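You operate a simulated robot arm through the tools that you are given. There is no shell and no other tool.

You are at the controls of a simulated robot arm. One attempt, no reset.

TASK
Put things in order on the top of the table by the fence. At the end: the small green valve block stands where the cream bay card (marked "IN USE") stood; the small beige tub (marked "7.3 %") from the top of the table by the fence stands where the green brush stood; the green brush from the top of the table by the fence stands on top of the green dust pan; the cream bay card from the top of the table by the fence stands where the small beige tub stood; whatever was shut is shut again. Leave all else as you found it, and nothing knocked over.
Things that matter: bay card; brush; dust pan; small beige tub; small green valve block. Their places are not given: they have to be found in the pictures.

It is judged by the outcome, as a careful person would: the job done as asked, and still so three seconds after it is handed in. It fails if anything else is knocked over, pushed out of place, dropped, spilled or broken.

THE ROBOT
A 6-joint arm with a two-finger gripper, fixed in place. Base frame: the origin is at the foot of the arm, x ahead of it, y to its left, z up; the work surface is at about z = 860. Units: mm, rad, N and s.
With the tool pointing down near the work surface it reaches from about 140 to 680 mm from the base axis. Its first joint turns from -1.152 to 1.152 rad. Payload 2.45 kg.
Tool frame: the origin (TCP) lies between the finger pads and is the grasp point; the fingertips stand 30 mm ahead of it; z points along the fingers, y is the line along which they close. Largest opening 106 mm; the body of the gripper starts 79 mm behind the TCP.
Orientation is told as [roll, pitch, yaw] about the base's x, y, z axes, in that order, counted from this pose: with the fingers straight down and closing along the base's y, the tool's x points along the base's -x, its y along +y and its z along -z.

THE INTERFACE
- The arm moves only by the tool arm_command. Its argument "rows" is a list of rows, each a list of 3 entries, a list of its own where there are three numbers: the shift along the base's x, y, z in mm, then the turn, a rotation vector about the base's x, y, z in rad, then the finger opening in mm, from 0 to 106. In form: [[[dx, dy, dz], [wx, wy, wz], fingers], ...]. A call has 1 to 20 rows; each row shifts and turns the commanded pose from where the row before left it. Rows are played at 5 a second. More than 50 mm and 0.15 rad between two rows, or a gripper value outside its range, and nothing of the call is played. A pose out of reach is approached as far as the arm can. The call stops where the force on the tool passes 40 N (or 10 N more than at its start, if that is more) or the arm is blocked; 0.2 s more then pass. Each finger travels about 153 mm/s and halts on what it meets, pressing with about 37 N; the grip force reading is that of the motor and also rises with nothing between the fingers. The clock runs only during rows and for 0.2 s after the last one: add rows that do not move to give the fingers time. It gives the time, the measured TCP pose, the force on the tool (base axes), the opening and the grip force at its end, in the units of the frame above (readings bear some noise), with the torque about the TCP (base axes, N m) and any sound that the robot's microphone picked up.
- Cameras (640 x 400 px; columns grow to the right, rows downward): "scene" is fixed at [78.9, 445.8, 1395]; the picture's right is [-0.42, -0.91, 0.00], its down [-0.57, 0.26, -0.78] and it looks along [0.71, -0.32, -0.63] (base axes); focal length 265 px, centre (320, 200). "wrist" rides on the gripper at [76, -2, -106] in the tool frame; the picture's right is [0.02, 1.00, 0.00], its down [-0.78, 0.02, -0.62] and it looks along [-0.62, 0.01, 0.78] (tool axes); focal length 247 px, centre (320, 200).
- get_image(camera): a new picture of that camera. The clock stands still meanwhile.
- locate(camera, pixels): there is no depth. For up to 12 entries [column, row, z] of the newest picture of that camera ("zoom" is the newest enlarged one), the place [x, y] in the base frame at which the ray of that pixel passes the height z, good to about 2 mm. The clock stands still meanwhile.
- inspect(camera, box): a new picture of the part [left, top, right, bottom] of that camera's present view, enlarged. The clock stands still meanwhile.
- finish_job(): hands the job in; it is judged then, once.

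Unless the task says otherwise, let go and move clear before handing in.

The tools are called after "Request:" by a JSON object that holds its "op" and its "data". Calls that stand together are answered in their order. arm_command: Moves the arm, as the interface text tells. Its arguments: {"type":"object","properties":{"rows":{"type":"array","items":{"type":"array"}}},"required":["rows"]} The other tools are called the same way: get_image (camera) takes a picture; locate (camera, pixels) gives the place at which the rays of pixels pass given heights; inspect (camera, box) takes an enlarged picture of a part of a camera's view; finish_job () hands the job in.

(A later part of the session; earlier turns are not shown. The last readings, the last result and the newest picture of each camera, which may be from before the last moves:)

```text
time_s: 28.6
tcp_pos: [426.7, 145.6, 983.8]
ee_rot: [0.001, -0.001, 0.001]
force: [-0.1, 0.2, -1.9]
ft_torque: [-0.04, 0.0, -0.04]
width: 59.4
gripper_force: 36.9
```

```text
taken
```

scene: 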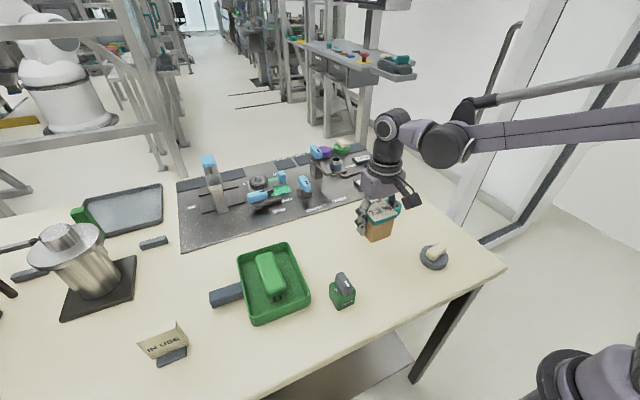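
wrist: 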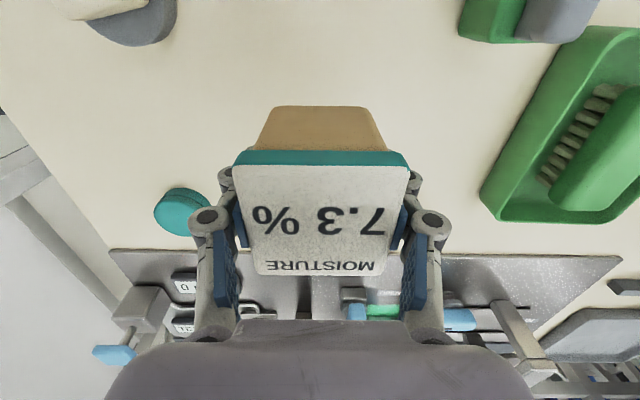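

The tub hangs over the brush's old spot, upright. I'll lower it to just above the table.

Request:
{"op": "arm_command", "data": {"rows": [[[0, 0, -25], [0, 0, 0], 46], [[0, 0, -25], [0, 0, 0], 46], [[0, 0, -18], [0, 0, 0], 46], [[0, 0, -9], [0, 0, 0], 46], [[0, 0, -4], [0, 0, 0], 46], [[0, 0, 0], [0, 0, 0], 46], [[0, 0, 0], [0, 0, 0], 46]]}}

Request:
{"op": "inspect", "data": {"camera": "scene", "box": [320, 180, 440, 290]}}

```text
time_s: 30.2
tcp_pos: [427.1, 149.9, 902.8]
ee_rot: [0.001, -0.001, 0.001]
force: [-0.1, 0.2, -1.0]
ft_torque: [0.01, -0.02, -0.02]
width: 59.3
gripper_force: 37.1
```

```text
3.64 times, centred on (380, 235) of scene
```

zoom: 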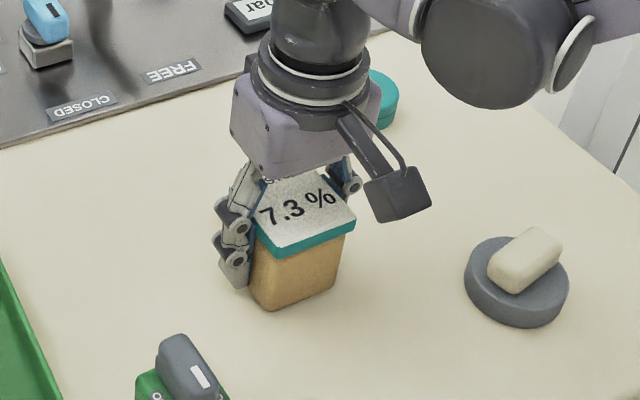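

The tub is a few mm above the table at the right spot. I'll lower in 1 mm steps and watch the force.

Request:
{"op": "arm_command", "data": {"rows": [[[0, 0, -1], [0, 0, 0], 46], [[0, 0, -1], [0, 0, 0], 46], [[0, 0, -1], [0, 0, 0], 46], [[0, 0, 0], [0, 0, 0], 46], [[0, 0, 0], [0, 0, 0], 46]]}}

```text
time_s: 31.4
tcp_pos: [425.4, 150.4, 900.0]
ee_rot: [-0.001, 0.001, 0.001]
force: [-0.7, 0.1, -2.1]
ft_torque: [-0.02, -0.01, -0.01]
width: 59.3
gripper_force: 37.3
```

Request:
{"op": "arm_command", "data": {"rows": [[[0, 0, -1], [0, 0, 0], 46], [[0, 0, 0], [0, 0, 0], 46], [[0, 0, 0], [0, 0, 0], 46]]}}

```text
time_s: 32.2
tcp_pos: [425.8, 149.6, 898.3]
ee_rot: [0.001, -0.001, 0.0]
force: [0.4, -0.7, -2.2]
ft_torque: [0.02, -0.03, 0.03]
width: 59.2
gripper_force: 37.0
```

Request:
{"op": "arm_command", "data": {"rows": [[[0, 0, -1], [0, 0, 0], 46], [[0, 0, 0], [0, 0, 0], 46], [[0, 0, 0], [0, 0, 0], 46]]}}

```text
time_s: 33.0
tcp_pos: [424.8, 149.6, 897.8]
ee_rot: [-0.001, -0.003, 0.0]
force: [2.9, 2.7, 19.7]
ft_torque: [-0.08, 0.18, 0.07]
width: 59.3
gripper_force: 37.0
```

Contact at 19.7 N. I'll ease off, open to 84 mm slowly and rise straight up.

Request:
{"op": "arm_command", "data": {"rows": [[[0, 0, 0.8], [0, 0, 0], 46], [[0, 0, 0], [0, 0, 0], 46], [[0, 0, 0], [0, 0, 0], 62], [[0, 0, 0], [0, 0, 0], 70], [[0, 0, 0], [0, 0, 0], 78], [[0, 0, 0], [0, 0, 0], 86], [[0, 0, 0], [0, 0, 0], 86], [[0, 0, 10], [0, 0, 0], 86], [[0, 0, 25], [0, 0, 0], 86], [[0, 0, 40], [0, 0, 0], 86], [[0, 0, 40], [0, 0, 0], 86], [[0, 0, 30], [0, 0, 0], 106], [[0, 0, 0], [0, 0, 0], 106]]}}

Request:
{"op": "get_image", "data": {"camera": "scene"}}

Request:
{"op": "get_image", "data": {"camera": "wrist"}}

```text
time_s: 35.8
tcp_pos: [426.8, 148.0, 1043.8]
ee_rot: [0.0, 0.001, -0.001]
force: [-0.8, 1.5, -0.2]
ft_torque: [0.02, -0.02, 0.0]
width: 106.0
gripper_force: 0.1
```

```text
taken
```

scene: 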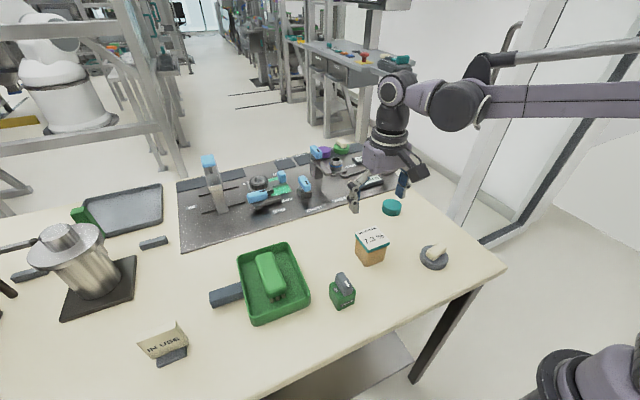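

```text
taken
```

wrist: 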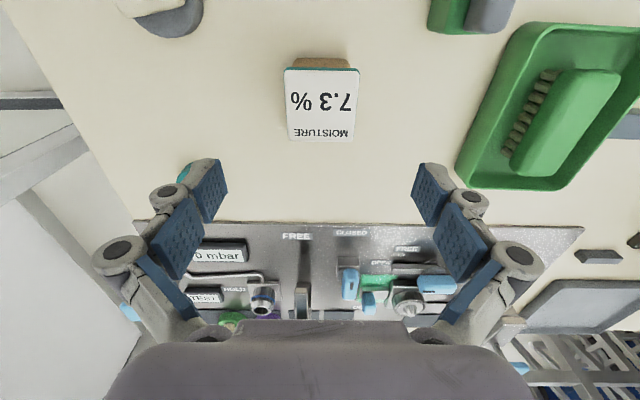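

The tub stands upright with its lid on. On the way to the card I'll turn to yaw 90° and look closely at the valve.

Request:
{"op": "arm_command", "data": {"rows": [[[-7, 2, 0], [0, 0, 0.1428], 106], [[-7, 2, 0], [0, 0, 0.1428], 106], [[-7, 2, 0], [0, 0, 0.1428], 106], [[-7, 2, 0], [0, 0, 0.1428], 106], [[-7, 2, 0], [0, 0, 0.1428], 106], [[-7, 2, 0], [0, 0, 0.1428], 106], [[-7, 2, 0], [0, 0, 0.1428], 106], [[-7, 2, 0], [0, 0, 0.1428], 106], [[-7, 2, 0], [0, 0, 0.1428], 106], [[-7, 2, 0], [0, 0, 0.1428], 106], [[-10, 0.5, 0], [0, 0, 0.1428], 106], [[0, 0, 0], [0, 0, 0], 106], [[0, 0, 0], [0, 0, 0], 106]]}}

Request:
{"op": "get_image", "data": {"camera": "wrist"}}

Request:
{"op": "inspect", "data": {"camera": "wrist", "box": [270, 90, 370, 170]}}

Request:
{"op": "inspect", "data": {"camera": "scene", "box": [315, 260, 375, 320]}}

```text
time_s: 38.6
tcp_pos: [346.9, 168.8, 1043.9]
ee_rot: [0.0, 0.0, 1.57]
force: [-0.5, 0.0, -0.3]
ft_torque: [0.0, -0.04, -0.07]
width: 105.8
gripper_force: 0.1
```

```text
taken
```

wrist: 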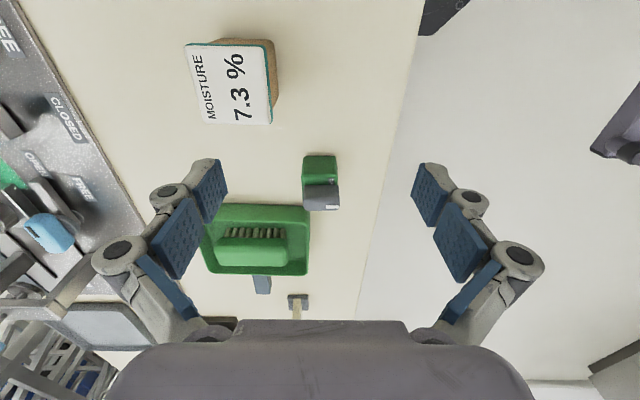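

```text
5.00 times, centred on (320, 130) of wrist
```

zoom: 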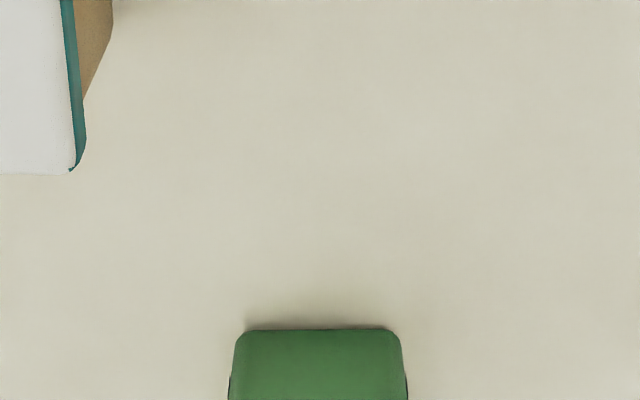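

```text
6.67 times, centred on (345, 290) of scene
```

zoom: 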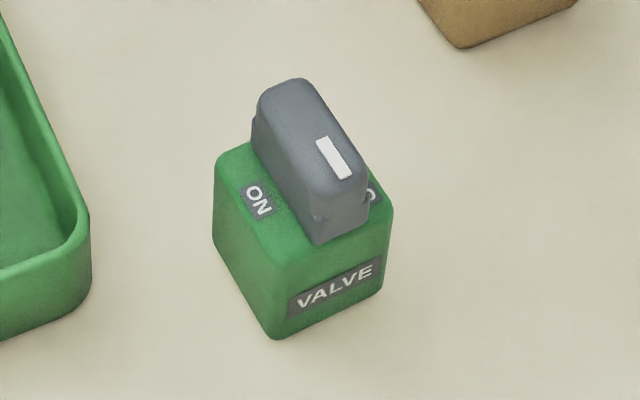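

Request:
{"op": "inspect", "data": {"camera": "wrist", "box": [280, 140, 360, 220]}}

```text
5.00 times, centred on (320, 180) of wrist
```

zoom: 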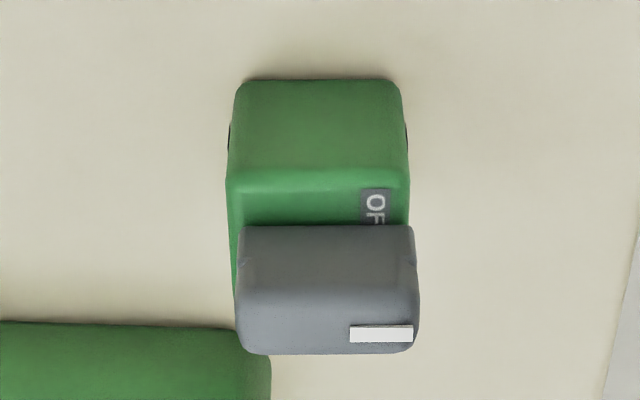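

The valve's lever runs along x between ON and OFF, nearly flush with the block. I'll move toward the card for a side-on view from the -y direction.

Request:
{"op": "arm_command", "data": {"rows": [[[6, 30, 0], [0, 0, 0], 106], [[6, 38, -3], [0, 0, 0], 106], [[6, 38, -3], [0, 0, 0], 106], [[6, 38, -3], [0, 0, 0], 106], [[6, 38, -3], [0, 0, 0], 106], [[6, 38, -3], [0, 0, 0], 106], [[6, 38, -3], [0, 0, 0], 106], [[3, 38, -3], [0, 0, 0], 106], [[0, 0, 0], [0, 0, 0], 106], [[0, 0, 0], [0, 0, 0], 106]]}}

Request:
{"op": "get_image", "data": {"camera": "wrist"}}

Request:
{"op": "inspect", "data": {"camera": "wrist", "box": [260, 150, 380, 310]}}

Request:
{"op": "get_image", "data": {"camera": "scene"}}

```text
time_s: 40.8
tcp_pos: [388.5, 466.6, 1025.5]
ee_rot: [0.0, 0.0, 1.568]
force: [0.1, 0.1, 0.1]
ft_torque: [0.01, -0.03, 0.01]
width: 106.0
gripper_force: 0.0
```

```text
taken
```

wrist: 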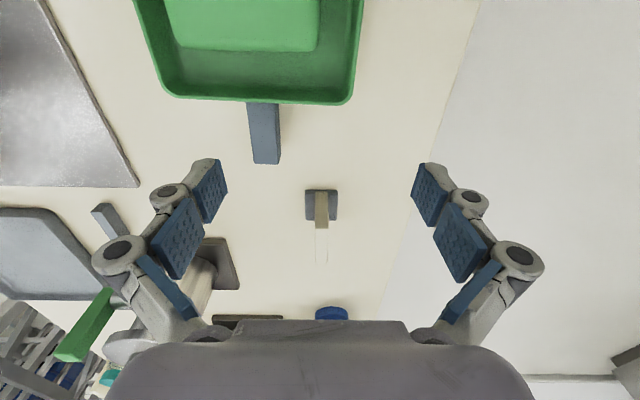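

```text
2.50 times, centred on (320, 230) of wrist
```

zoom: 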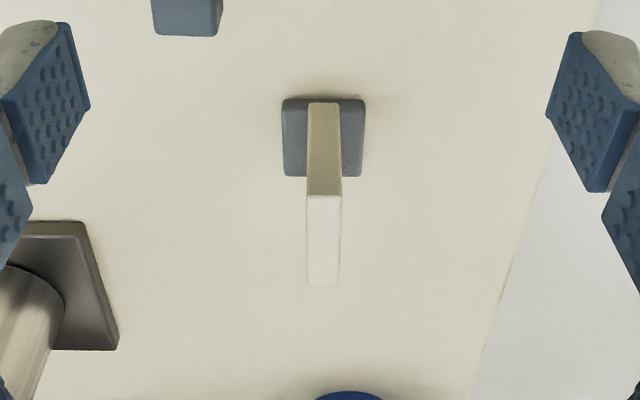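

```text
taken
```

scene: 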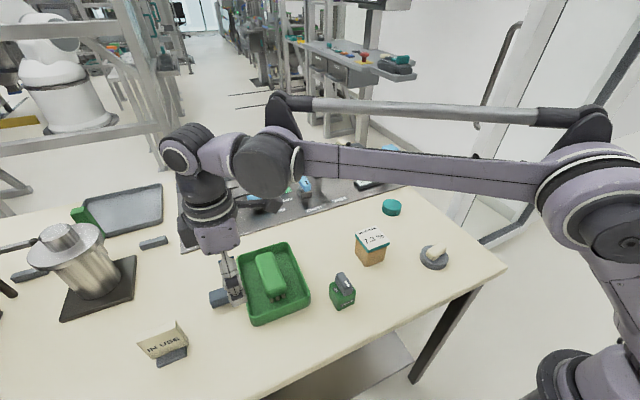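

The side view shows the panel is vertical and centred on its foot at zoom cols 282–364. I'll locate its centre and edges.

Request:
{"op": "locate", "data": {"camera": "zoom", "pixels": [[284, 100, 868], [362, 100, 868], [309, 104, 868], [338, 104, 868], [307, 196, 930], [342, 196, 930], [307, 283, 930], [339, 283, 930], [307, 196, 925], [342, 196, 925]]}}

```text
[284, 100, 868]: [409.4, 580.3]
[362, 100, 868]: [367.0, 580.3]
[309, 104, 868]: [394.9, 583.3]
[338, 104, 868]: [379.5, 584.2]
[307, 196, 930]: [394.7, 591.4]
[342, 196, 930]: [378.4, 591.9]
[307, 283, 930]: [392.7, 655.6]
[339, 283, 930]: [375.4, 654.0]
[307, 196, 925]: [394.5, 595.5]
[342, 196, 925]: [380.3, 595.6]
```

The panel centre is x≈387.5, y≈613, with its top near z 935 and vertical. I'll tilt the tool about x by 0.44 rad so the fingers point outward, then check reach high above the card.

Request:
{"op": "arm_command", "data": {"rows": [[[0, 0, 0], [0.11, 0, 0], 80], [[0, 0, 0], [0.11, 0, 0], 60], [[0, 0, 0], [0.11, 0, 0], 60], [[0, 0, 0], [0.11, 0, 0], 60], [[-1, 30, 0], [0, 0, 0], 60], [[-1, 30, 0], [0, 0, 0], 60], [[0, 0, 0], [0, 0, 0], 60], [[0, 0, 0], [0, 0, 0], 60]]}}

Request:
{"op": "get_image", "data": {"camera": "wrist"}}

Request:
{"op": "get_image", "data": {"camera": "scene"}}

```text
time_s: 42.6
tcp_pos: [387.4, 525.0, 1024.4]
ee_rot: [0.0, -0.44, 1.569]
force: [-0.3, 0.0, 0.3]
ft_torque: [-0.02, 0.0, -0.01]
width: 59.9
gripper_force: 0.0
```

```text
taken
```

wrist: 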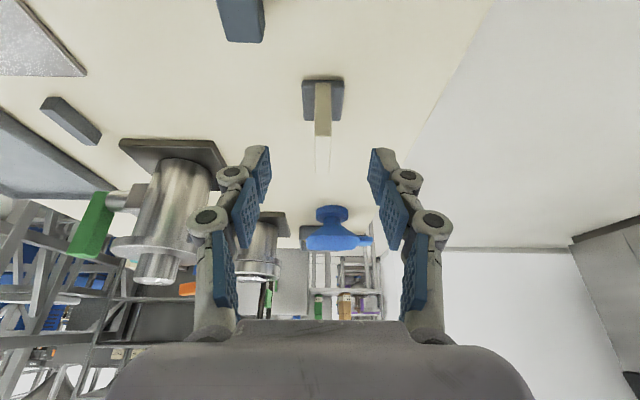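

```text
taken
```

scene: 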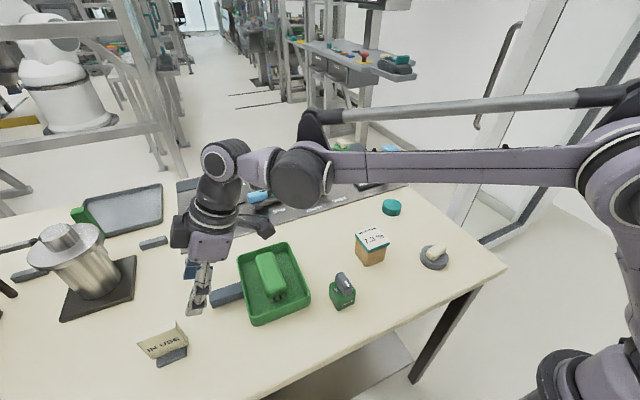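

The tilt works and the panel is centred between the fingers at col 323. I'll move further out above the card and check reach.

Request:
{"op": "arm_command", "data": {"rows": [[[0, 25, 0], [0, 0, 0], 60], [[0, 25, 0], [0, 0, 0], 60], [[0, 25, 0], [0, 0, 0], 60], [[0, 0, 0], [0, 0, 0], 60], [[0, 0, 0], [0, 0, 0], 60]]}}

Request:
{"op": "get_image", "data": {"camera": "wrist"}}

```text
time_s: 43.8
tcp_pos: [390.8, 598.8, 1023.6]
ee_rot: [-0.001, -0.441, 1.568]
force: [0.8, 0.0, 0.7]
ft_torque: [0.0, 0.01, 0.01]
width: 59.9
gripper_force: 0.2
```

```text
taken
```

wrist: 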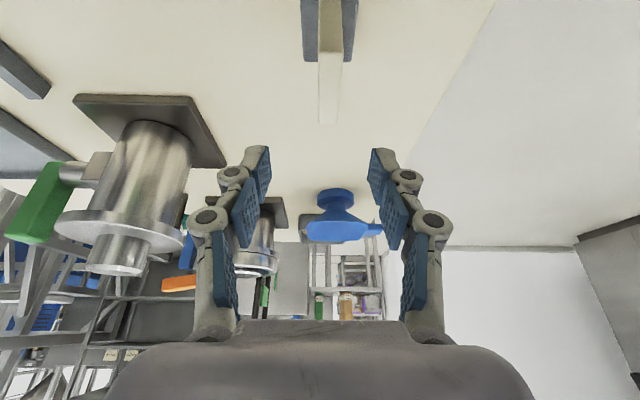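

Reach is fine at this height. I'll check where the steel canister's plate and body lie relative to the gripper's path.

Request:
{"op": "locate", "data": {"camera": "scene", "pixels": [[61, 318, 865], [130, 298, 865], [137, 257, 865], [108, 290, 865], [103, 240, 960], [103, 240, 1000]]}}

Request:
{"op": "locate", "data": {"camera": "wrist", "pixels": [[73, 95, 865], [195, 97, 865], [227, 167, 865], [328, 123, 935], [316, 50, 935], [341, 50, 935], [319, 123, 935], [338, 123, 935]]}}

```text
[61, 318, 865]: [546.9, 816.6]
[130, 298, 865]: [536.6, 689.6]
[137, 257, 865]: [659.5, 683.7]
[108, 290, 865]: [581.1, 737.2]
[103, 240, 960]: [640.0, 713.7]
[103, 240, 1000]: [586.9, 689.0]
```

```text
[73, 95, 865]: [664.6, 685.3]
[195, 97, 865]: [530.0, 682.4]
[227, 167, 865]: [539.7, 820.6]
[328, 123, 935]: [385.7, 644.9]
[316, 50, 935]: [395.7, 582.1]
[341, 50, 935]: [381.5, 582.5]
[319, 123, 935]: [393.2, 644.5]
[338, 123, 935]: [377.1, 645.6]
```

The canister's plate starts at x≥530, y≥682, well clear. I'll lower tilted so the fingers straddle the panel, to z≈915.

Request:
{"op": "arm_command", "data": {"rows": [[[-1.5, 8, -20], [0, 0, 0], 60], [[0, 0, -25], [0, 0, 0], 60], [[0, 0, -20], [0, 0, 0], 60], [[0, 0, -15], [0, 0, 0], 60], [[0, 0, -10], [0, 0, 0], 60], [[0, 0, 0], [0, 0, 0], 60], [[0, 0, 0], [0, 0, 0], 60]]}}

Request:
{"op": "get_image", "data": {"camera": "wrist"}}

Request:
{"op": "inspect", "data": {"camera": "scene", "box": [110, 240, 270, 390]}}

```text
time_s: 45.4
tcp_pos: [386.8, 609.6, 931.9]
ee_rot: [-0.001, -0.44, 1.568]
force: [0.3, 0.2, 0.3]
ft_torque: [0.03, 0.05, -0.06]
width: 60.2
gripper_force: 0.0
```

```text
taken
```

wrist: 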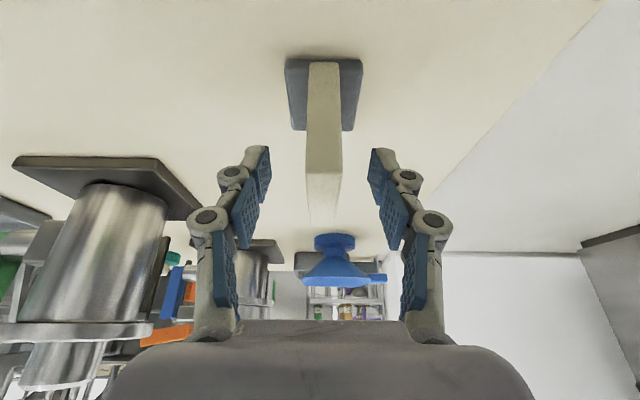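

```text
2.67 times, centred on (190, 315) of scene
```

zoom: 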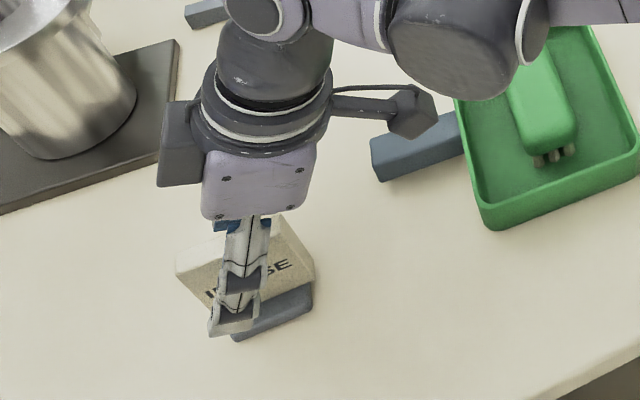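

The panel sits between the fingers, centred at col 323. I'll lower 16 mm and close.

Request:
{"op": "arm_command", "data": {"rows": [[[0, 0, -8], [0, 0, 0], 60], [[0, 0, -8], [0, 0, 0], 60], [[0, 0, 0], [0, 0, 0], 60], [[0, 0, 0], [0, 0, 0], 45], [[0, 0, 0], [0, 0, 0], 32], [[0, 0, 0], [0, 0, 0], 24], [[0, 0, 0], [0, 0, 0], 18], [[0, 0, 0], [0, 0, 0], 10], [[0, 0, 0], [0, 0, 0], 10], [[0, 0, 0], [0, 0, 0], 10]]}}

Request:
{"op": "get_image", "data": {"camera": "wrist"}}

Request:
{"op": "inspect", "data": {"camera": "scene", "box": [110, 240, 270, 390]}}

```text
time_s: 47.6
tcp_pos: [385.8, 610.0, 915.6]
ee_rot: [0.002, -0.441, 1.569]
force: [0.4, -0.2, 0.5]
ft_torque: [-0.05, 0.04, 0.03]
width: 15.1
gripper_force: 37.0
```

```text
taken
```

wrist: 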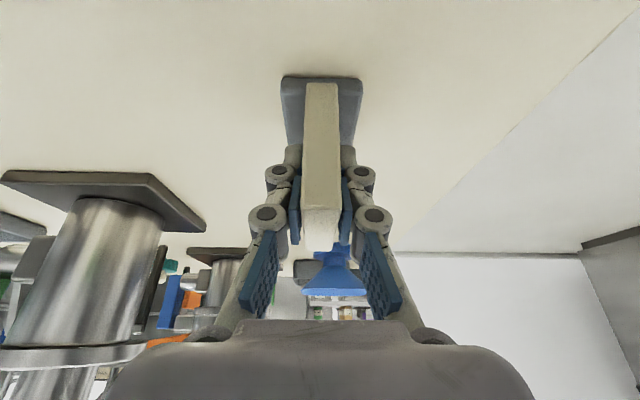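

```text
2.67 times, centred on (190, 315) of scene
```

zoom: 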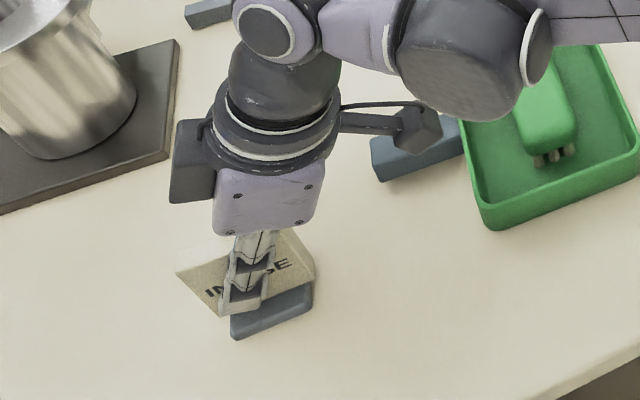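

The card is gripped at 15.1 mm. I'll lift it 30 mm first and check, and locate the board items near the tub's old spot for clearance.

Request:
{"op": "arm_command", "data": {"rows": [[[0, 0, 3], [0, 0, 0], 10], [[0, 0, 7], [0, 0, 0], 10], [[0, 0, 20], [0, 0, 0], 10], [[0, 0, 0], [0, 0, 0], 10]]}}

Request:
{"op": "get_image", "data": {"camera": "scene"}}

Request:
{"op": "inspect", "data": {"camera": "scene", "box": [240, 130, 420, 240]}}

Request:
{"op": "inspect", "data": {"camera": "scene", "box": [110, 240, 270, 390]}}

```text
time_s: 48.6
tcp_pos: [387.3, 609.0, 945.5]
ee_rot: [-0.001, -0.439, 1.566]
force: [0.2, -0.7, -0.5]
ft_torque: [-0.02, 0.0, 0.03]
width: 15.3
gripper_force: 37.0
```

```text
taken
```

scene: 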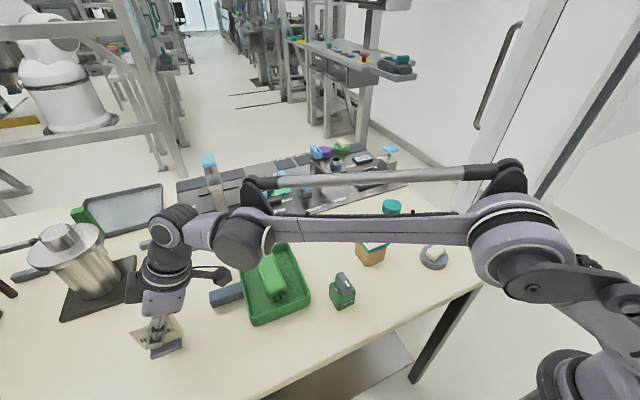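

```text
3.56 times, centred on (330, 185) of scene
```

zoom: 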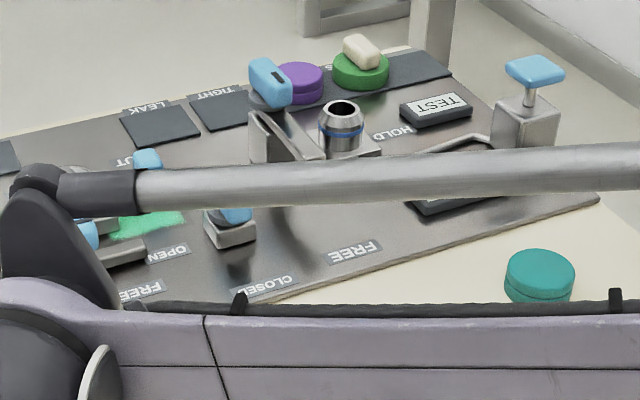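

```text
2.67 times, centred on (190, 315) of scene
```

zoom: 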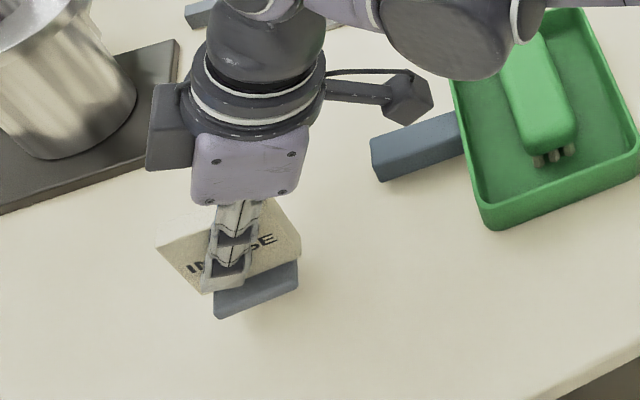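

The card with its foot is lifted cleanly. I'll raise it further and carry it to hover over the tub's old spot.

Request:
{"op": "arm_command", "data": {"rows": [[[0, 0, 25], [0, 0, 0], 10], [[0, 0, 30], [0, 0, 0], 10], [[5, -15, 20], [0, 0, 0], 10], [[12, -25, 5], [0, 0, 0], 10], [[16, -34, 0], [0, 0, 0], 10], [[17, -36, 0], [0, 0, 0], 10], [[17, -36, 0], [0, 0, 0], 10], [[17, -36, 0], [0, 0, 0], 10], [[17, -36, 0], [0, 0, 0], 10], [[17, -36, 0], [0, 0, 0], 10], [[17, -36, 0], [0, 0, 0], 10], [[14, -28, 0], [0, 0, 0], 10], [[12, -25, 0], [0, 0, 0], 10], [[0, 0, 0], [0, 0, 0], 10], [[0, 0, 0], [0, 0, 0], 10]]}}

Request:
{"op": "get_image", "data": {"camera": "scene"}}

Request:
{"op": "get_image", "data": {"camera": "wrist"}}

Request:
{"op": "inspect", "data": {"camera": "scene", "box": [230, 130, 390, 260]}}

```text
time_s: 51.8
tcp_pos: [549.0, 265.3, 1024.0]
ee_rot: [0.0, -0.44, 1.568]
force: [0.3, 0.2, -0.9]
ft_torque: [-0.02, 0.03, 0.02]
width: 14.8
gripper_force: 36.7
```

```text
taken
```

scene: 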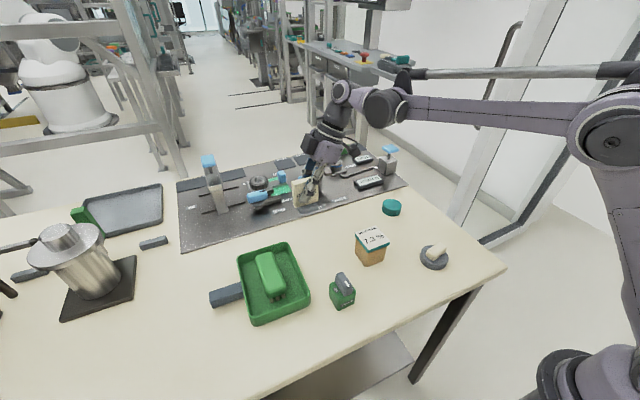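

```text
taken
```

wrist: 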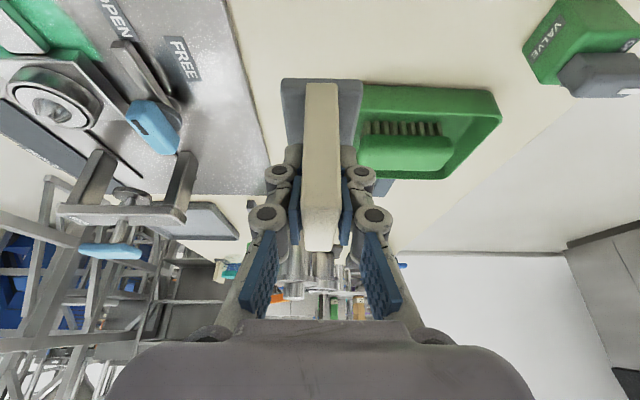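

```text
3.08 times, centred on (310, 195) of scene
```

zoom: 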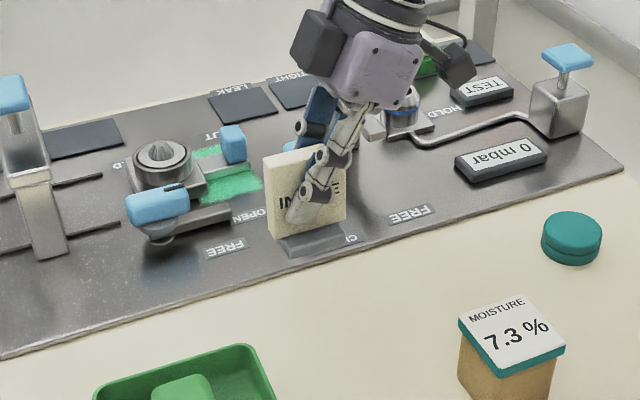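

The card hangs upright over the tub's old spot and nothing is near it. I'll lower it to about 4 mm above the table.

Request:
{"op": "arm_command", "data": {"rows": [[[0, 0, -25], [0, 0, 0], 10], [[0, 0, -25], [0, 0, 0], 10], [[0, 0, -25], [0, 0, 0], 10], [[0, 0, -18], [0, 0, 0], 10], [[0, 0, -9], [0, 0, 0], 10], [[0, 0, -3], [0, 0, 0], 10], [[0, 0, 0], [0, 0, 0], 10], [[0, 0, 0], [0, 0, 0], 10]]}}

Request:
{"op": "inspect", "data": {"camera": "scene", "box": [230, 130, 390, 260]}}

Request:
{"op": "get_image", "data": {"camera": "wrist"}}

```text
time_s: 53.6
tcp_pos: [549.8, 266.2, 923.4]
ee_rot: [-0.001, -0.442, 1.569]
force: [0.6, -0.1, -1.0]
ft_torque: [0.01, -0.02, 0.02]
width: 14.9
gripper_force: 36.5
```

```text
3.08 times, centred on (310, 195) of scene
```

zoom: 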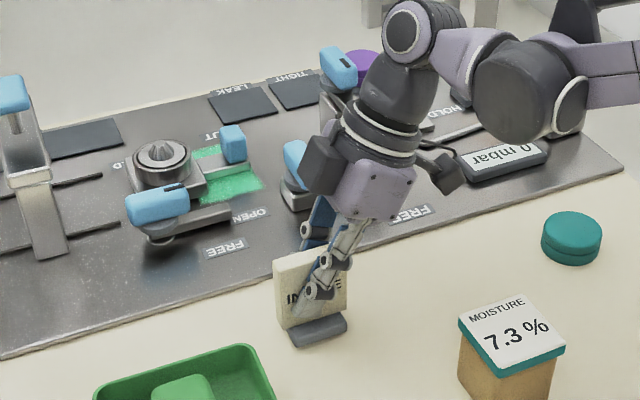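

```text
taken
```

wrist: 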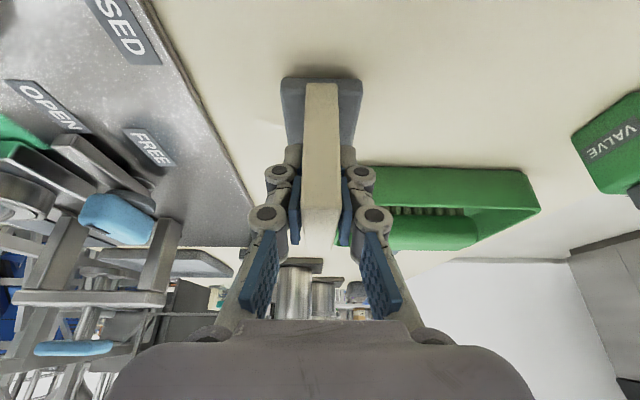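

The card is about 5 mm above the table, upright and clear of the board. I'll lower in small steps.

Request:
{"op": "arm_command", "data": {"rows": [[[0, 0, -1.5], [0, 0, 0], 10], [[0, 0, -1.5], [0, 0, 0], 10], [[0, 0, -1], [0, 0, 0], 10], [[0, 0, 0], [0, 0, 0], 10], [[0, 0, 0], [0, 0, 0], 10]]}}

```text
time_s: 54.8
tcp_pos: [549.7, 265.3, 916.7]
ee_rot: [0.0, -0.442, 1.567]
force: [0.0, 0.5, -1.2]
ft_torque: [0.02, 0.01, -0.02]
width: 14.8
gripper_force: 36.8
```

Request:
{"op": "arm_command", "data": {"rows": [[[0, 0, -1], [0, 0, 0], 10], [[0, 0, 0], [0, 0, 0], 10], [[0, 0, 0], [0, 0, 0], 10]]}}

```text
time_s: 55.6
tcp_pos: [548.7, 266.2, 916.9]
ee_rot: [0.001, -0.439, 1.57]
force: [-0.2, 0.1, -0.8]
ft_torque: [0.01, -0.02, 0.0]
width: 15.1
gripper_force: 36.9
```

Request:
{"op": "arm_command", "data": {"rows": [[[0, 0, -0.7], [0, 0, 0], 10], [[0, 0, 0], [0, 0, 0], 10], [[0, 0, 0], [0, 0, 0], 10]]}}

```text
time_s: 56.4
tcp_pos: [548.9, 265.7, 916.7]
ee_rot: [-0.001, -0.441, 1.569]
force: [-0.3, 0.9, -1.7]
ft_torque: [-0.04, -0.01, -0.01]
width: 15.1
gripper_force: 36.6
```

Request:
{"op": "arm_command", "data": {"rows": [[[0, 0, -0.7], [0, 0, 0], 10], [[0, 0, 0], [0, 0, 0], 10], [[0, 0, 0], [0, 0, 0], 10]]}}

```text
time_s: 57.2
tcp_pos: [549.1, 264.9, 916.7]
ee_rot: [0.001, -0.439, 1.57]
force: [-2.1, -1.6, 5.8]
ft_torque: [-0.13, 0.03, -0.01]
width: 15.1
gripper_force: 36.7
```

Contact has begun at 5.8 N. I'll release slowly and withdraw straight up.

Request:
{"op": "arm_command", "data": {"rows": [[[0, 0, 0], [0, 0, 0], 18], [[0, 0, 0], [0, 0, 0], 24], [[0, 0, 0], [0, 0, 0], 32], [[0, 0, 0], [0, 0, 0], 42], [[0, 0, 0], [0, 0, 0], 42], [[0, 0, 10], [0, 0, 0], 42], [[0, 0, 25], [0, 0, 0], 42], [[0, 0, 35], [0, 0, 0], 42], [[0, 0, 35], [0, 0, 0], 42], [[0, 0, 0], [0, 0, 0], 42]]}}

Request:
{"op": "inspect", "data": {"camera": "scene", "box": [230, 130, 390, 260]}}

Request:
{"op": "get_image", "data": {"camera": "wrist"}}

```text
time_s: 59.4
tcp_pos: [550.2, 267.6, 1020.8]
ee_rot: [-0.001, -0.441, 1.569]
force: [0.6, 1.3, -0.3]
ft_torque: [-0.02, 0.0, 0.02]
width: 41.9
gripper_force: 0.0
```

```text
3.08 times, centred on (310, 195) of scene
```

zoom: 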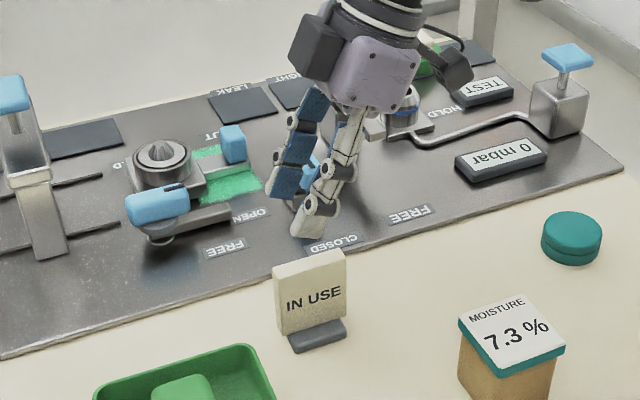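

```text
taken
```

wrist: 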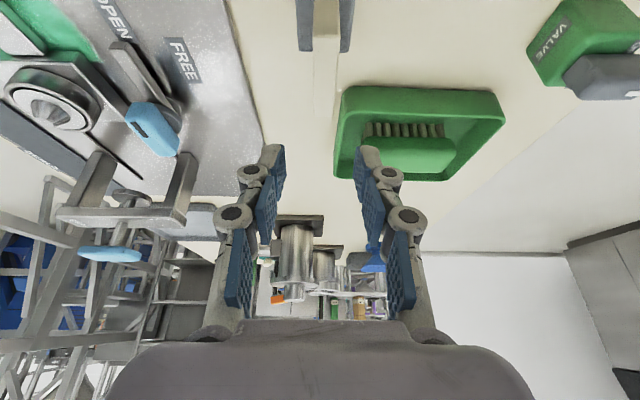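

The card stands upright where the tub was. For the valve I'll close along y, clear of the lever, with the fingers tilted toward +x; rotating -90° about z gives exactly that while I move above the valve.

Request:
{"op": "arm_command", "data": {"rows": [[[-18, 0, 0], [0, 0, -0.1428], 42], [[-19, 0, 0], [0, 0, -0.1428], 42], [[-19, 0, 0], [0, 0, -0.1428], 50], [[-19, 0, 0], [0, 0, -0.1428], 60], [[-19, 0, 0], [0, 0, -0.1428], 64], [[-19, 0, 0], [0, 0, -0.1428], 64], [[-19, 0, 0], [0, 0, -0.1428], 64], [[-19, 0, 0], [0, 0, -0.1428], 64], [[-19, 1, 0], [0, 0, -0.1428], 64], [[-19, 1, 0], [0, 0, -0.1428], 64], [[-19, 2, 0], [0, 0, -0.143], 64], [[0, 0, 0], [0, 0, 0], 64], [[0, 0, 0], [0, 0, 0], 64]]}}

Request:
{"op": "get_image", "data": {"camera": "wrist"}}

Request:
{"op": "get_image", "data": {"camera": "scene"}}

```text
time_s: 62.2
tcp_pos: [339.4, 270.6, 1019.7]
ee_rot: [0.001, -0.441, -0.003]
force: [-0.7, -0.1, 0.5]
ft_torque: [0.0, -0.01, 0.0]
width: 63.8
gripper_force: 0.0
```

```text
taken
```

wrist: 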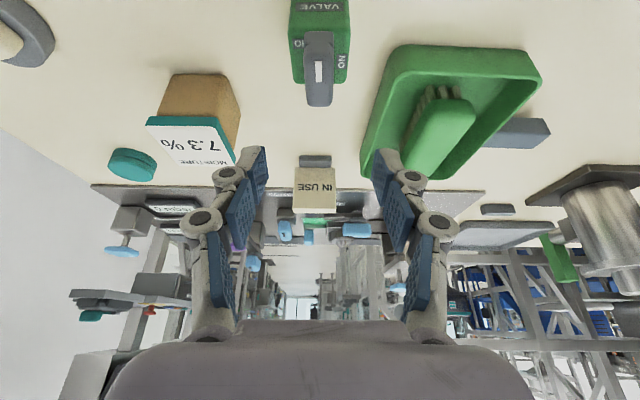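

```text
taken
```

scene: 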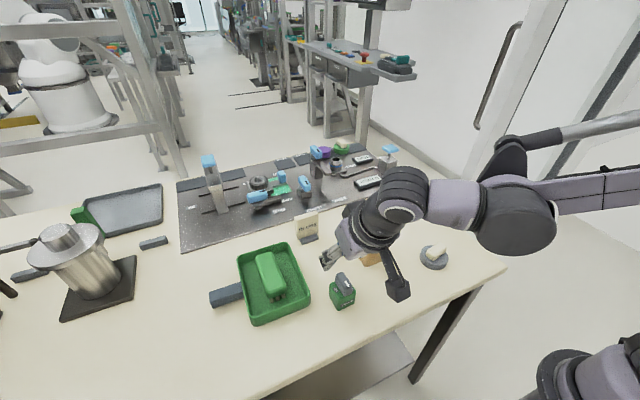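

The valve is centred at col 320 in the wrist view. I'll zoom in to measure its sides.

Request:
{"op": "inspect", "data": {"camera": "wrist", "box": [260, 0, 380, 120]}}

Request:
{"op": "inspect", "data": {"camera": "scene", "box": [270, 180, 420, 320]}}

Request:
{"op": "locate", "data": {"camera": "wrist", "pixels": [[290, 12, 905], [351, 12, 905], [290, 35, 905], [350, 35, 905], [293, 83, 905], [345, 83, 905], [302, 80, 860], [346, 83, 860]]}}

```text
3.33 times, centred on (320, 60) of wrist
```

zoom: 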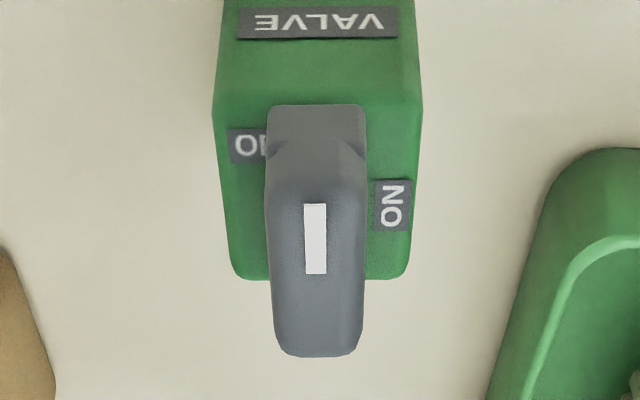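

```text
2.86 times, centred on (345, 250) of scene
```

zoom: 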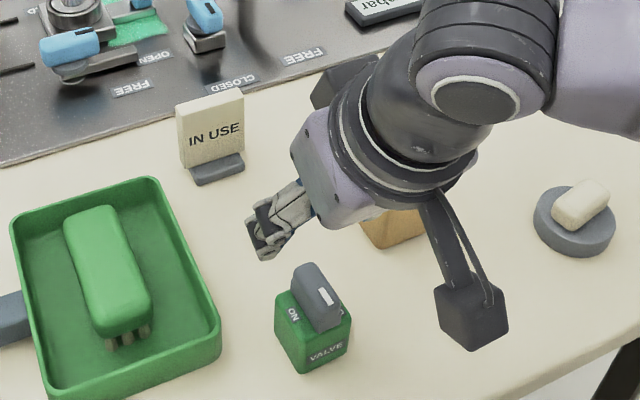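

```text
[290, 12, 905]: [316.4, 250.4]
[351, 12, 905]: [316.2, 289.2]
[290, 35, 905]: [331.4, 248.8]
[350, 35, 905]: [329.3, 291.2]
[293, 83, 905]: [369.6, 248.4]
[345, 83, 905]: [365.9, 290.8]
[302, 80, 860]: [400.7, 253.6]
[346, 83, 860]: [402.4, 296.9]
```

The valve block is x 326–368, y 248.5–291, with the top at z≈905; the lever stays inside its y range. I'll lower with the tilted fingers straddling its y faces.

Request:
{"op": "arm_command", "data": {"rows": [[[1.5, 0, -25], [0, 0, 0], 64], [[0, 0, -25], [0, 0, 0], 64], [[0, 0, -25], [0, 0, 0], 64], [[0, 0, -20], [0, 0, 0], 64], [[0, 0, -10], [0, 0, 0], 64], [[0, 0, 0], [0, 0, 0], 64], [[0, 0, 0], [0, 0, 0], 64]]}}

Request:
{"op": "get_image", "data": {"camera": "wrist"}}

Request:
{"op": "inspect", "data": {"camera": "scene", "box": [270, 220, 420, 360]}}

```text
time_s: 63.8
tcp_pos: [341.3, 269.9, 916.2]
ee_rot: [0.0, -0.44, -0.002]
force: [0.7, 0.0, 0.4]
ft_torque: [-0.01, 0.02, -0.01]
width: 64.0
gripper_force: 0.1
```

```text
taken
```

wrist: 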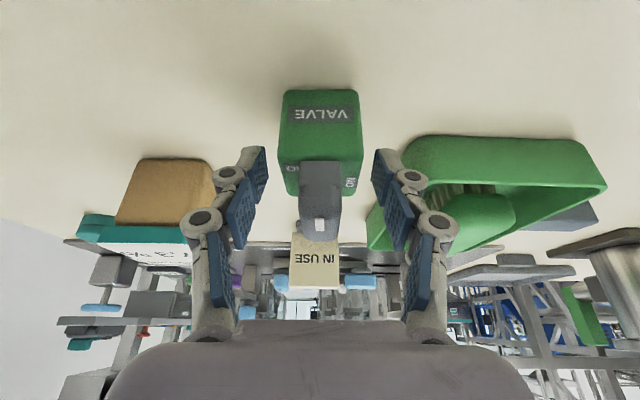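

```text
2.86 times, centred on (345, 290) of scene
```

zoom: 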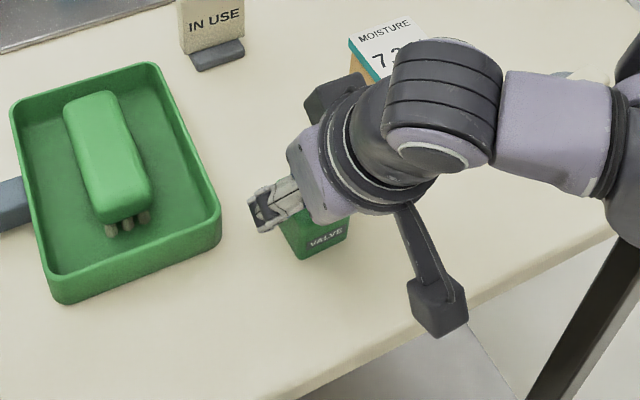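

The block is centred between the fingers with good clearance. I'll lower 15 mm and close on it.

Request:
{"op": "arm_command", "data": {"rows": [[[0, 0, -8], [0, 0, 0], 64], [[0, 0, -5], [0, 0, 0], 64], [[0, 0, -2], [0, 0, 0], 64], [[0, 0, 0], [0, 0, 0], 64], [[0, 0, 0], [0, 0, 0], 54], [[0, 0, 0], [0, 0, 0], 46], [[0, 0, 0], [0, 0, 0], 42], [[0, 0, 0], [0, 0, 0], 34], [[0, 0, 0], [0, 0, 0], 34], [[0, 0, 0], [0, 0, 0], 34]]}}

Request:
{"op": "get_image", "data": {"camera": "wrist"}}

```text
time_s: 66.0
tcp_pos: [342.5, 269.0, 900.6]
ee_rot: [0.001, -0.44, -0.003]
force: [0.4, 0.8, 2.4]
ft_torque: [-0.06, -0.03, 0.0]
width: 43.1
gripper_force: 36.9
```

```text
taken
```

wrist: 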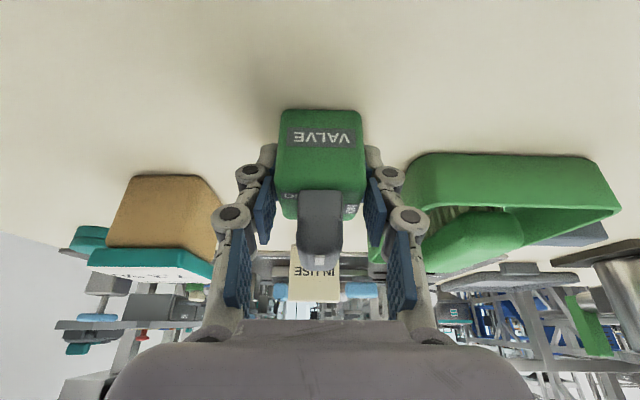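

The block is gripped at 43.1 mm with the lever untouched. I'll lift it and look.

Request:
{"op": "arm_command", "data": {"rows": [[[0, 0, 4], [0, 0, 0], 34], [[0, 0, 10], [0, 0, 0], 34], [[0, 0, 20], [0, 0, 0], 34], [[0, 0, 25], [0, 0, 0], 34], [[0, 0, 25], [0, 0, 0], 34], [[0, 0, 16], [0, 0, 0], 34], [[0, 0, 0], [0, 0, 0], 34]]}}

Request:
{"op": "inspect", "data": {"camera": "scene", "box": [270, 180, 420, 320]}}

Request:
{"op": "get_image", "data": {"camera": "wrist"}}

```text
time_s: 67.6
tcp_pos: [343.0, 269.8, 1001.3]
ee_rot: [-0.001, -0.44, 0.0]
force: [-0.3, 0.2, -2.0]
ft_torque: [-0.04, 0.02, -0.02]
width: 43.3
gripper_force: 37.3
```

```text
2.86 times, centred on (345, 250) of scene
```

zoom: 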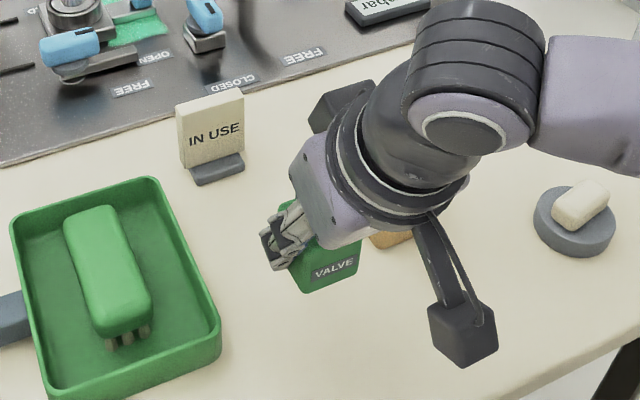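

```text
taken
```

wrist: 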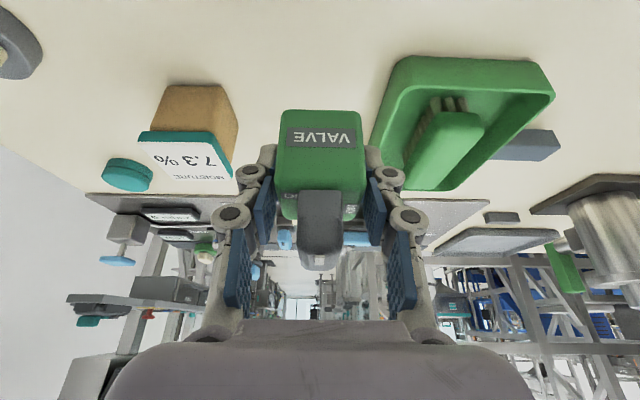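

The valve is lifted upright. I'll carry it toward the card's old place, stopping short at y≈570 to check reach.

Request:
{"op": "arm_command", "data": {"rows": [[[2.5, 20, 0], [0, 0, 0], 34], [[4, 30, 0], [0, 0, 0], 34], [[5, 35, 0], [0, 0, 0], 34], [[5, 35, 0], [0, 0, 0], 34], [[5, 35, 0], [0, 0, 0], 34], [[5, 35, 0], [0, 0, 0], 34], [[5, 35, 0], [0, 0, 0], 34], [[5, 35, 0], [0, 0, 0], 34], [[4, 25, 0], [0, 0, 0], 34], [[0, 15, 0], [0, 0, 0], 34], [[0, 0, 0], [0, 0, 0], 34], [[0, 0, 0], [0, 0, 0], 34]]}}

Request:
{"op": "get_image", "data": {"camera": "scene"}}

```text
time_s: 70.2
tcp_pos: [383.9, 568.3, 1001.7]
ee_rot: [-0.001, -0.439, 0.0]
force: [-0.1, 0.5, -1.8]
ft_torque: [0.0, 0.02, -0.01]
width: 42.9
gripper_force: 37.0
```

```text
taken
```

scene: 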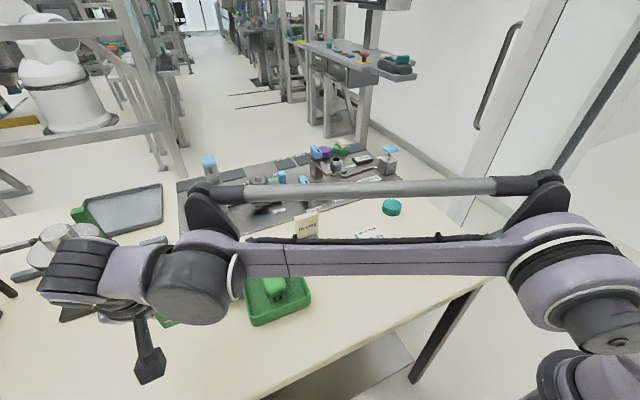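

The pose is reached at y≈570. I'll go the remaining 43 mm and check reach again.

Request:
{"op": "arm_command", "data": {"rows": [[[0, 15, 0], [0, 0, 0], 34], [[0, 15, 0], [0, 0, 0], 34], [[0, 13, 0], [0, 0, 0], 34], [[0, 0, 0], [0, 0, 0], 34], [[0, 0, 0], [0, 0, 0], 34]]}}

Request:
{"op": "get_image", "data": {"camera": "wrist"}}

Request:
{"op": "get_image", "data": {"camera": "scene"}}

```text
time_s: 71.4
tcp_pos: [395.8, 605.1, 1000.1]
ee_rot: [0.001, -0.436, -0.001]
force: [0.1, -0.3, -1.8]
ft_torque: [-0.02, 0.0, -0.01]
width: 43.1
gripper_force: 36.6
out of reach, approached as far as the arm can: row 2, 3
```

```text
taken
```

wrist: 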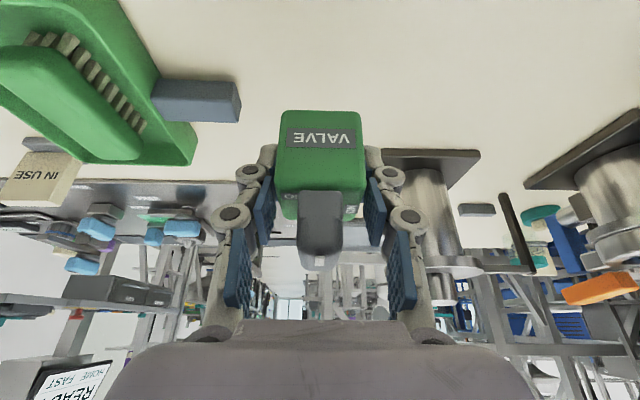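

```text
taken
```

scene: 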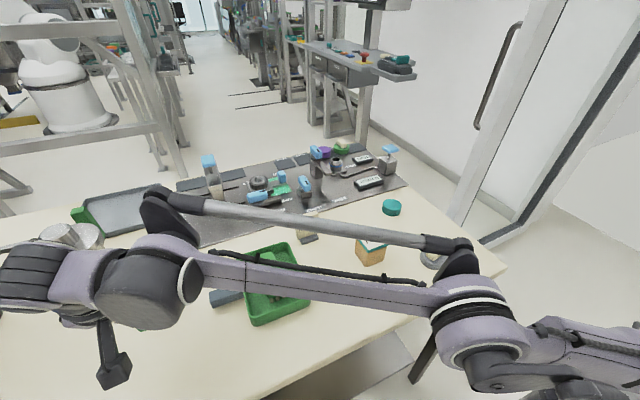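

The pose is out of reach at y=613 with this tilt, most likely the first joint's limit: it stopped at (395.8,605.1). I'll back off to y≈540, an open spot on the table, to set the valve down and regrip it with less tilt.

Request:
{"op": "arm_command", "data": {"rows": [[[0, -25, 0], [0, 0, 0], 34], [[0, -25, 0], [0, 0, 0], 34], [[0, -23, 0], [0, 0, 0], 34], [[0, 0, 0], [0, 0, 0], 34], [[0, 0, 0], [0, 0, 0], 34]]}}

Request:
{"op": "get_image", "data": {"camera": "wrist"}}

Request:
{"op": "get_image", "data": {"camera": "scene"}}

```text
time_s: 72.6
tcp_pos: [395.2, 535.1, 1001.6]
ee_rot: [-0.001, -0.442, -0.002]
force: [0.7, 0.0, -1.2]
ft_torque: [-0.01, 0.0, 0.03]
width: 43.3
gripper_force: 37.3
```

```text
taken
```

wrist: 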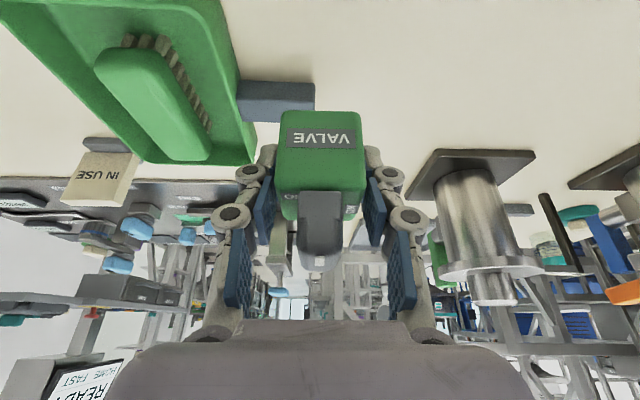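

```text
taken
```

scene: 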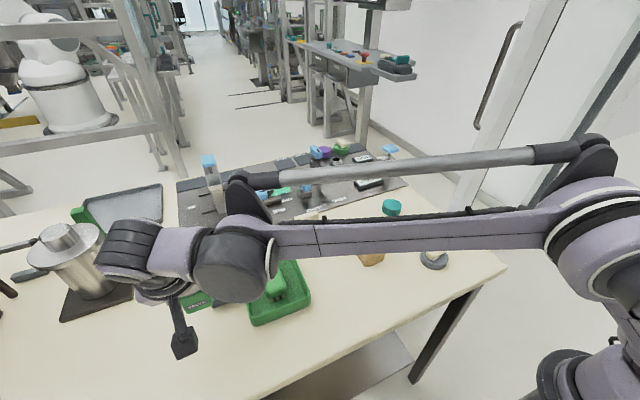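

The valve now hangs at about (395,535). I'll shift it 20 mm toward -x, away from the pan's handle, and lower it to near the table.

Request:
{"op": "arm_command", "data": {"rows": [[[-20, 5, 0], [0, 0, 0], 34], [[0, 0, -25], [0, 0, 0], 34], [[0, 0, -25], [0, 0, 0], 34], [[0, 0, -20], [0, 0, 0], 34], [[0, 0, -15], [0, 0, 0], 34], [[0, 0, -8], [0, 0, 0], 34], [[0, 0, 0], [0, 0, 0], 34], [[0, 0, 0], [0, 0, 0], 34]]}}

Request:
{"op": "get_image", "data": {"camera": "wrist"}}

Request:
{"op": "inspect", "data": {"camera": "scene", "box": [110, 240, 310, 390]}}

```text
time_s: 74.4
tcp_pos: [376.8, 539.7, 909.0]
ee_rot: [0.001, -0.438, -0.001]
force: [0.5, -0.2, -1.5]
ft_torque: [-0.01, -0.02, 0.0]
width: 43.2
gripper_force: 36.8
```

```text
taken
```

wrist: 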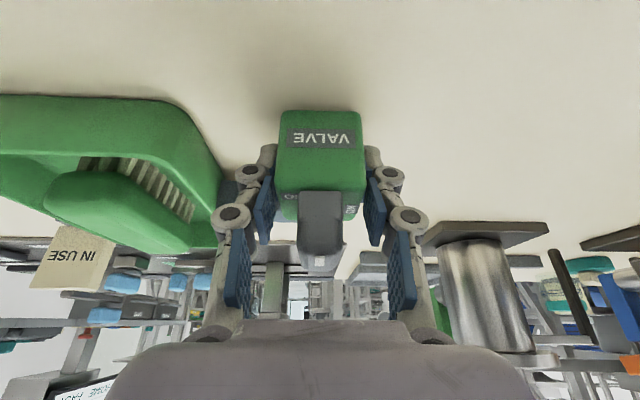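

```text
2.67 times, centred on (210, 315) of scene
```

zoom: 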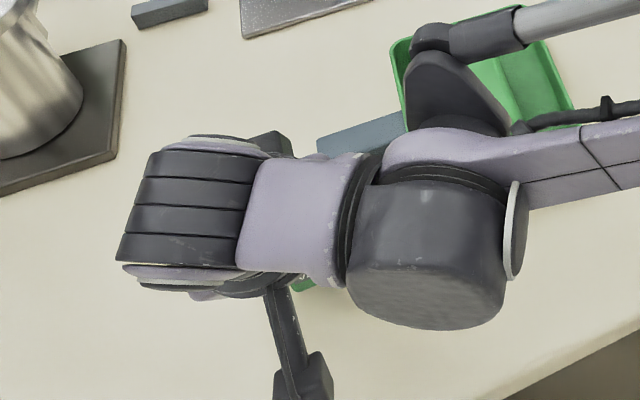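

About 8 mm remain to the table. I'll lower 6 mm, then creep down to contact.

Request:
{"op": "arm_command", "data": {"rows": [[[0, 0, -3], [0, 0, 0], 34], [[0, 0, -2], [0, 0, 0], 34], [[0, 0, -1], [0, 0, 0], 34], [[0, 0, 0], [0, 0, 0], 34], [[0, 0, 0], [0, 0, 0], 34]]}}

```text
time_s: 75.6
tcp_pos: [375.8, 538.4, 901.3]
ee_rot: [0.001, -0.44, -0.002]
force: [0.4, -0.1, -2.5]
ft_torque: [0.0, 0.02, -0.02]
width: 43.0
gripper_force: 37.0
```

Request:
{"op": "arm_command", "data": {"rows": [[[0, 0, -1], [0, 0, 0], 34], [[0, 0, 0], [0, 0, 0], 34], [[0, 0, 0], [0, 0, 0], 34]]}}

```text
time_s: 76.4
tcp_pos: [376.3, 538.0, 900.0]
ee_rot: [0.0, -0.44, -0.001]
force: [0.5, -0.5, -1.3]
ft_torque: [-0.03, 0.0, 0.0]
width: 43.2
gripper_force: 37.3
```

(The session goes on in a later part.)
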